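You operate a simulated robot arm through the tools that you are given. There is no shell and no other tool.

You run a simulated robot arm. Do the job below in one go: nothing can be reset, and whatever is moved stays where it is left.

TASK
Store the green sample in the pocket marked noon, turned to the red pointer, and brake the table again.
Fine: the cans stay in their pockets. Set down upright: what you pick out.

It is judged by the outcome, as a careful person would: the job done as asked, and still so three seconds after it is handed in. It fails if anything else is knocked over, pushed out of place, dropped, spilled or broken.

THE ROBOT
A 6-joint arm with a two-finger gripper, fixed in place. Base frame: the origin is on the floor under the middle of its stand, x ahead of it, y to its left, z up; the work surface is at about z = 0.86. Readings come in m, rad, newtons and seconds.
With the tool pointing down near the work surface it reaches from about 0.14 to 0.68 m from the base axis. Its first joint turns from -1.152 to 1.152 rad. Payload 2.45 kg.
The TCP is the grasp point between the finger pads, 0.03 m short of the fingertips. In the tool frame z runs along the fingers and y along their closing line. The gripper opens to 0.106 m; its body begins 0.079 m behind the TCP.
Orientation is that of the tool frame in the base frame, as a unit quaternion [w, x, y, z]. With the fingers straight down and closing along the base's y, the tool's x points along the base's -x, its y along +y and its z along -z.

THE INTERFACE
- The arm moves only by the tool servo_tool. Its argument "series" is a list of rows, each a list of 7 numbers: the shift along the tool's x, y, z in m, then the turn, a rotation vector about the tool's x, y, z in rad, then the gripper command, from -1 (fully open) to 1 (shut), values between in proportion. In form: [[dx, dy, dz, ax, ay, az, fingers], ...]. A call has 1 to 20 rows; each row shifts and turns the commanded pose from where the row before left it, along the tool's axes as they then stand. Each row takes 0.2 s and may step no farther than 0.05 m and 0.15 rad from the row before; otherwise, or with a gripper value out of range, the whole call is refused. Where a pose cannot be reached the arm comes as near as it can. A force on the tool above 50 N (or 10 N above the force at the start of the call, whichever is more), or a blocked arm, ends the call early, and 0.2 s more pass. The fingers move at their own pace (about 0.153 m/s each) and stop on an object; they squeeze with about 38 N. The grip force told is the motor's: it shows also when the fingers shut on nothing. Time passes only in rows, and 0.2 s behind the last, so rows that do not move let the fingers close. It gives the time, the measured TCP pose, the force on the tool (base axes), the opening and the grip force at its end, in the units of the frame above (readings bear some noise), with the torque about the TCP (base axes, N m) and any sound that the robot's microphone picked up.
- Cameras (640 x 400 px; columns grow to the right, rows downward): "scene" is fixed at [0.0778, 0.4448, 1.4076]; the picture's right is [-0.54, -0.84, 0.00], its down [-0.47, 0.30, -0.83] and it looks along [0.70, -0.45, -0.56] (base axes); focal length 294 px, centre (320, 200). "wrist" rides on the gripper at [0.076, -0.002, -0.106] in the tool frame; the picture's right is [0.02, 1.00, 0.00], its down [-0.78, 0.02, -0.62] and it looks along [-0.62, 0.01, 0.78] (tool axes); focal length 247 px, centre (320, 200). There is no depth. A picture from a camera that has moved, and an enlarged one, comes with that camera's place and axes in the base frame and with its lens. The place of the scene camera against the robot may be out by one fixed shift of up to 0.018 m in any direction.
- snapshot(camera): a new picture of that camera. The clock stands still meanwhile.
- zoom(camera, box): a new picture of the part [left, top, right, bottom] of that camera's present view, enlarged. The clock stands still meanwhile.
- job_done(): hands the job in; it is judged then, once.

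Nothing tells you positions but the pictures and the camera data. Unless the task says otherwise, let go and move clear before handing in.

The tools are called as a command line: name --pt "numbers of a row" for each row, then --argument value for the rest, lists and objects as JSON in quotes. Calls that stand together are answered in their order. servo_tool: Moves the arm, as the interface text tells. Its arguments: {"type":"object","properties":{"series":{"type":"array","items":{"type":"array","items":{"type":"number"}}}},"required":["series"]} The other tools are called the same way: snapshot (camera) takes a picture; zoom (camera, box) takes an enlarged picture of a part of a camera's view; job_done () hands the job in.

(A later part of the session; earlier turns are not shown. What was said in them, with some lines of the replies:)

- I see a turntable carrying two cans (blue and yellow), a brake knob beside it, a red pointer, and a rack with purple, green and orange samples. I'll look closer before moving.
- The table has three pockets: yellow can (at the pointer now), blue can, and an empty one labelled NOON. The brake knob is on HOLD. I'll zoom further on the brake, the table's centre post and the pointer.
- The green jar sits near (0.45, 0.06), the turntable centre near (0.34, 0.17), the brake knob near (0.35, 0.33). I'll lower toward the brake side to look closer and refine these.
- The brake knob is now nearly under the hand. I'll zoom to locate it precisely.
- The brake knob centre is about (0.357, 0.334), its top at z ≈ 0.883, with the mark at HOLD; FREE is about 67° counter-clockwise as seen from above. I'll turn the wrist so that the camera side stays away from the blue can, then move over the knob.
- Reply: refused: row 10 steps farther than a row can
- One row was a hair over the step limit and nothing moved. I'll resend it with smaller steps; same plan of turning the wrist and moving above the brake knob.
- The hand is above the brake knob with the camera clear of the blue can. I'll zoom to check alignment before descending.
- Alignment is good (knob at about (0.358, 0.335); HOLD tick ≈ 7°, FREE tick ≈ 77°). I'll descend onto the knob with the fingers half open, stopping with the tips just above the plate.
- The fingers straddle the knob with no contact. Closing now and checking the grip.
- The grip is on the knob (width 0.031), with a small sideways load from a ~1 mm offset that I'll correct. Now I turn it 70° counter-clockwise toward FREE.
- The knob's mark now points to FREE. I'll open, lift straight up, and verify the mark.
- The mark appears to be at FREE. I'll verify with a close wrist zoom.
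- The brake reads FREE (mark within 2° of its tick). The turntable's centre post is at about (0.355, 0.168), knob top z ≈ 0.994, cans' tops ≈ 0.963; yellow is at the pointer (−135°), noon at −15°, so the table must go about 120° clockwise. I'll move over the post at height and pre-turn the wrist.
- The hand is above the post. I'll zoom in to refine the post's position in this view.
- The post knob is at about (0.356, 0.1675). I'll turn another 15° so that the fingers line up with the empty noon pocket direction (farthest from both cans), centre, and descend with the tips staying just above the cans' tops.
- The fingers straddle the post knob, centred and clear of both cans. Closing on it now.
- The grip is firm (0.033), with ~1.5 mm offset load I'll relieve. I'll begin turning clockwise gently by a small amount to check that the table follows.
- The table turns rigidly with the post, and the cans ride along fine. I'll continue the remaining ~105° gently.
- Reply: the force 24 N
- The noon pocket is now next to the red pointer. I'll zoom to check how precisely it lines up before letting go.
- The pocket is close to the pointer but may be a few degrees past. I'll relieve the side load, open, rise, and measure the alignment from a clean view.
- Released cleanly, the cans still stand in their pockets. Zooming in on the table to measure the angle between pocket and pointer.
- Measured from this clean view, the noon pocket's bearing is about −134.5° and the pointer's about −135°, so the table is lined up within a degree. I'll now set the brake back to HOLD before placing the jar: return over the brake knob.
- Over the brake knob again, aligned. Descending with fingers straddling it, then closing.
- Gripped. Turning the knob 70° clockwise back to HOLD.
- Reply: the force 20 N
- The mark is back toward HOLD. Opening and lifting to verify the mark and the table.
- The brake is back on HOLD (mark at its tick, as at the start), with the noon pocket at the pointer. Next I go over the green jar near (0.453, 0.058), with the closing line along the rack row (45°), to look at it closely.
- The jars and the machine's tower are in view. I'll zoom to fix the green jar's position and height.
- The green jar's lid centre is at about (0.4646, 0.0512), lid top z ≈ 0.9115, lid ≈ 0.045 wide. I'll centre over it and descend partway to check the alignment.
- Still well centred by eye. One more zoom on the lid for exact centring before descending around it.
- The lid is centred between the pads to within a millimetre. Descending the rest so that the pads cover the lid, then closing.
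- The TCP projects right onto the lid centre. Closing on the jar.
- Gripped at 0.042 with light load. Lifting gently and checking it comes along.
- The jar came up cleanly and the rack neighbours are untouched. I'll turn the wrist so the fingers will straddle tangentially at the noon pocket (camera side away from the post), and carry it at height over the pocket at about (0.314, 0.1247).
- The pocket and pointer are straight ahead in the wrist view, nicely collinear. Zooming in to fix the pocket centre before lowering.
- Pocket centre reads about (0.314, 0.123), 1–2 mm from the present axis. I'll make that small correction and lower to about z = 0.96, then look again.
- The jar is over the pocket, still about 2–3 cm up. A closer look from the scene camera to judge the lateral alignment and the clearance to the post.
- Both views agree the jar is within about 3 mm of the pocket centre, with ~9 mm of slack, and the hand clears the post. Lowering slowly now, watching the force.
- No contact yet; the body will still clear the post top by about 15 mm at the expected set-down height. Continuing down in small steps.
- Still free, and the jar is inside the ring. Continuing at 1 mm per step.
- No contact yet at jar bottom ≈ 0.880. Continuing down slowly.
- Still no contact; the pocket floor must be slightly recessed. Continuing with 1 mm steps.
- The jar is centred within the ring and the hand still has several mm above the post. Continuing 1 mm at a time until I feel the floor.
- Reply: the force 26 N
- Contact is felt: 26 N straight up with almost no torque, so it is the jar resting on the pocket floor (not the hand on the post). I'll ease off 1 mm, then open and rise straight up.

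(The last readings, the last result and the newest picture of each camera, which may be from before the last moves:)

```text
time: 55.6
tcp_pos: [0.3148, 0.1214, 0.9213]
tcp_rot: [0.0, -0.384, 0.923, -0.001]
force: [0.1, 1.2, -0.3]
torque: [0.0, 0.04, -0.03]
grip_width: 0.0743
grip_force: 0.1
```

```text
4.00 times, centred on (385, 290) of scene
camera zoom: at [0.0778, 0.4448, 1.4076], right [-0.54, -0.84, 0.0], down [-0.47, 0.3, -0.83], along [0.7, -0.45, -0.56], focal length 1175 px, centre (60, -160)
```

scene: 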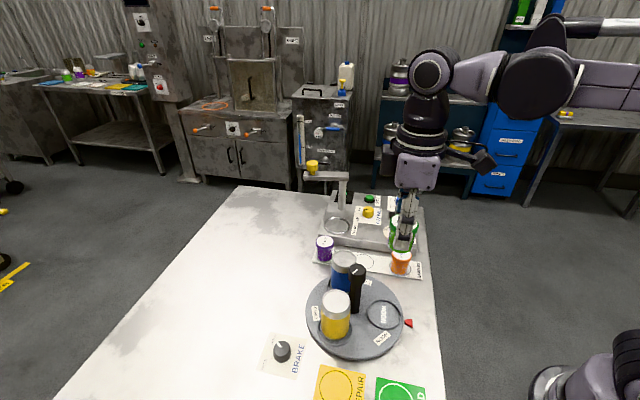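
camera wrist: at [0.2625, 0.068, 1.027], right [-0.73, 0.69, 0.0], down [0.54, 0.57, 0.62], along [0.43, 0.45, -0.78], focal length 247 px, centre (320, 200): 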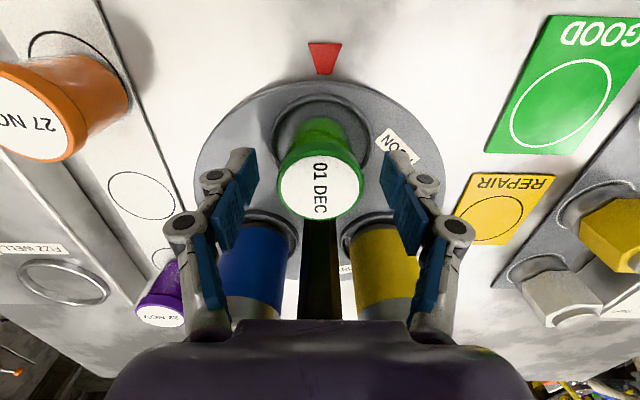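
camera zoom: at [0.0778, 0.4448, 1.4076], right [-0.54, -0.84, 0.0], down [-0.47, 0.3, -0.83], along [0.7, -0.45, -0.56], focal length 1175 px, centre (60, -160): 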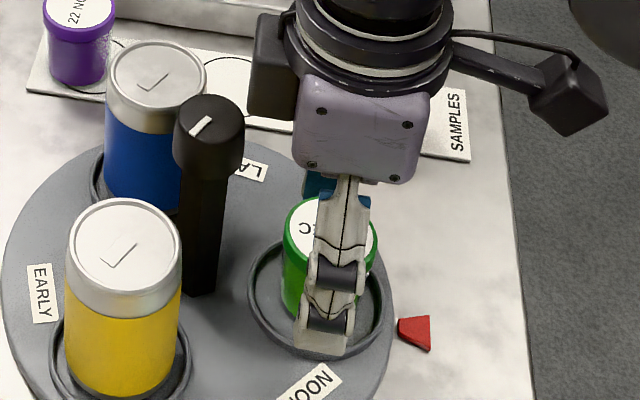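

The jar stands free and upright in the noon pocket. Rising straight up, away from it.

servo_tool --pt "0 0 -0.015 0 0 0 -0.4" --pt "0 0 -0.025 0 0 0 -0.4" --pt "0 0 -0.04 0 0 0 -0.4" --pt "0 0 -0.045 0 0 0 -0.4" --pt "0 0 -0.045 0 0 0 -0.4" --pt "0 0 -0.045 0 0 0 -0.4" --pt "0 0 -0.045 0 0 0 -0.4" --pt "0 0 0 0 0 0 -0.4"

snapshot --camera "wrist"

snapshot --camera "scene"

zoom --camera "scene" --box '[250, 230, 440, 380]'

zoom --camera "wrist" --box '[230, 0, 410, 150]'

```text
time: 57.4
tcp_pos: [0.315, 0.1231, 1.1796]
tcp_rot: [0.001, -0.385, 0.923, 0.0]
force: [0.2, 0.5, 0.0]
torque: [0.02, -0.03, -0.02]
grip_width: 0.0742
grip_force: 0.0
```

```text
taken
camera wrist: at [0.2611, 0.0667, 1.2863], right [-0.73, 0.69, 0.0], down [0.54, 0.57, 0.62], along [0.43, 0.45, -0.78], focal length 247 px, centre (320, 200)
```

wrist: 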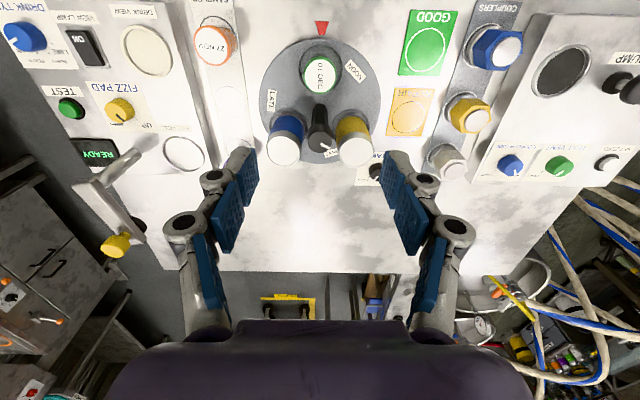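

```text
taken
```

scene: 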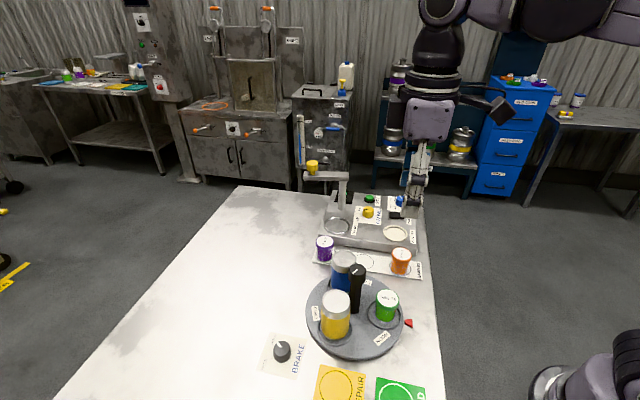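

```text
2.67 times, centred on (345, 305) of scene
camera zoom: at [0.0778, 0.4448, 1.4076], right [-0.54, -0.84, 0.0], down [-0.47, 0.3, -0.83], along [0.7, -0.45, -0.56], focal length 783 px, centre (253, -80)
```

zoom: 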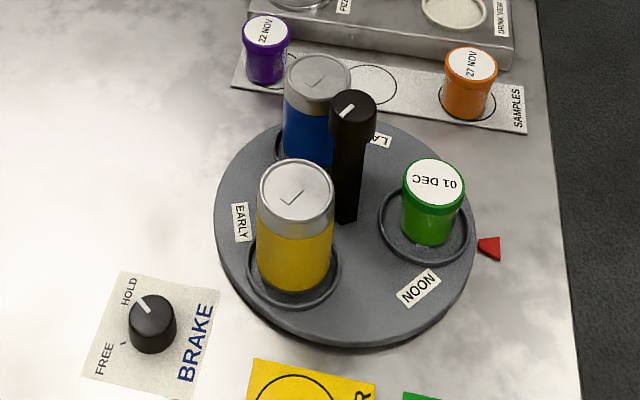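

```text
2.67 times, centred on (320, 75) of wrist
camera zoom: at [0.2611, 0.0667, 1.2863], right [-0.73, 0.69, 0.0], down [0.54, 0.57, 0.62], along [0.43, 0.45, -0.78], focal length 659 px, centre (320, 533)
```

zoom: 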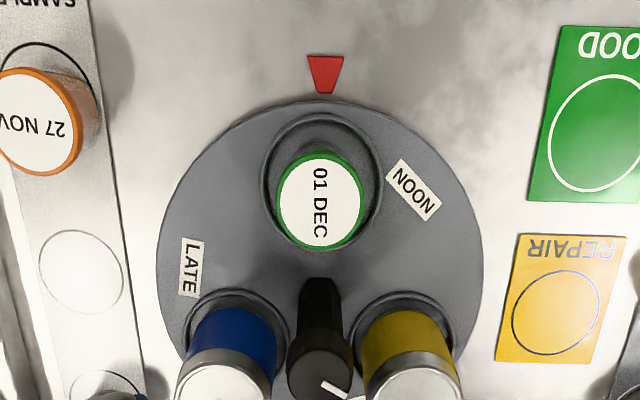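

The green jar stands upright in the noon pocket, the pocket faces the red pointer (within ~1°), and both cans are in place. A final check on the brake mark compared with the start, and the general state.

zoom --camera "scene" --box '[250, 320, 320, 390]'

zoom --camera "scene" --box '[340, 260, 430, 350]'

```text
5.71 times, centred on (285, 355) of scene
camera zoom: at [0.0778, 0.4448, 1.4076], right [-0.54, -0.84, 0.0], down [-0.47, 0.3, -0.83], along [0.7, -0.45, -0.56], focal length 1678 px, centre (520, -686)
```

zoom: 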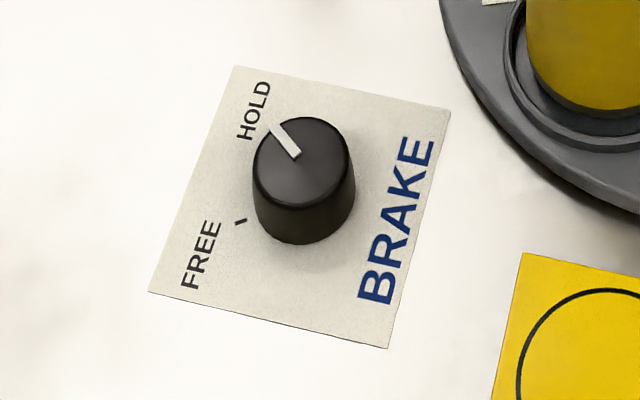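

```text
4.44 times, centred on (385, 305) of scene
camera zoom: at [0.0778, 0.4448, 1.4076], right [-0.54, -0.84, 0.0], down [-0.47, 0.3, -0.83], along [0.7, -0.45, -0.56], focal length 1306 px, centre (31, -267)
```

zoom: 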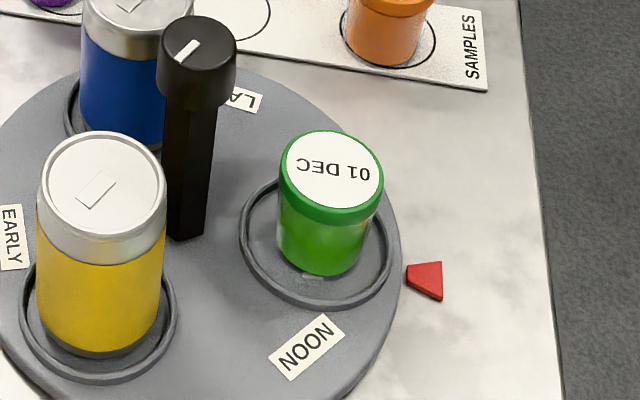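

The brake mark is at HOLD just as it was at the start. The green jar is upright in the noon pocket at the red pointer, the cans are in their pockets, and the hand is well clear. Handing in.

job_done

```text
The job is handed in.
```

The green sample is upright in the pocket marked noon, and that pocket faces the red pointer to within about 1°, measured from the pictures. The brake knob is back on HOLD, with its mark exactly where it was at the start.

I freed the brake, turned the table about 120° clockwise by its centre post, and braked it again before placing the jar. The yellow and blue cans rode along and stayed in their pockets. The purple and orange jars were not touched. The gripper is open and well above the table.
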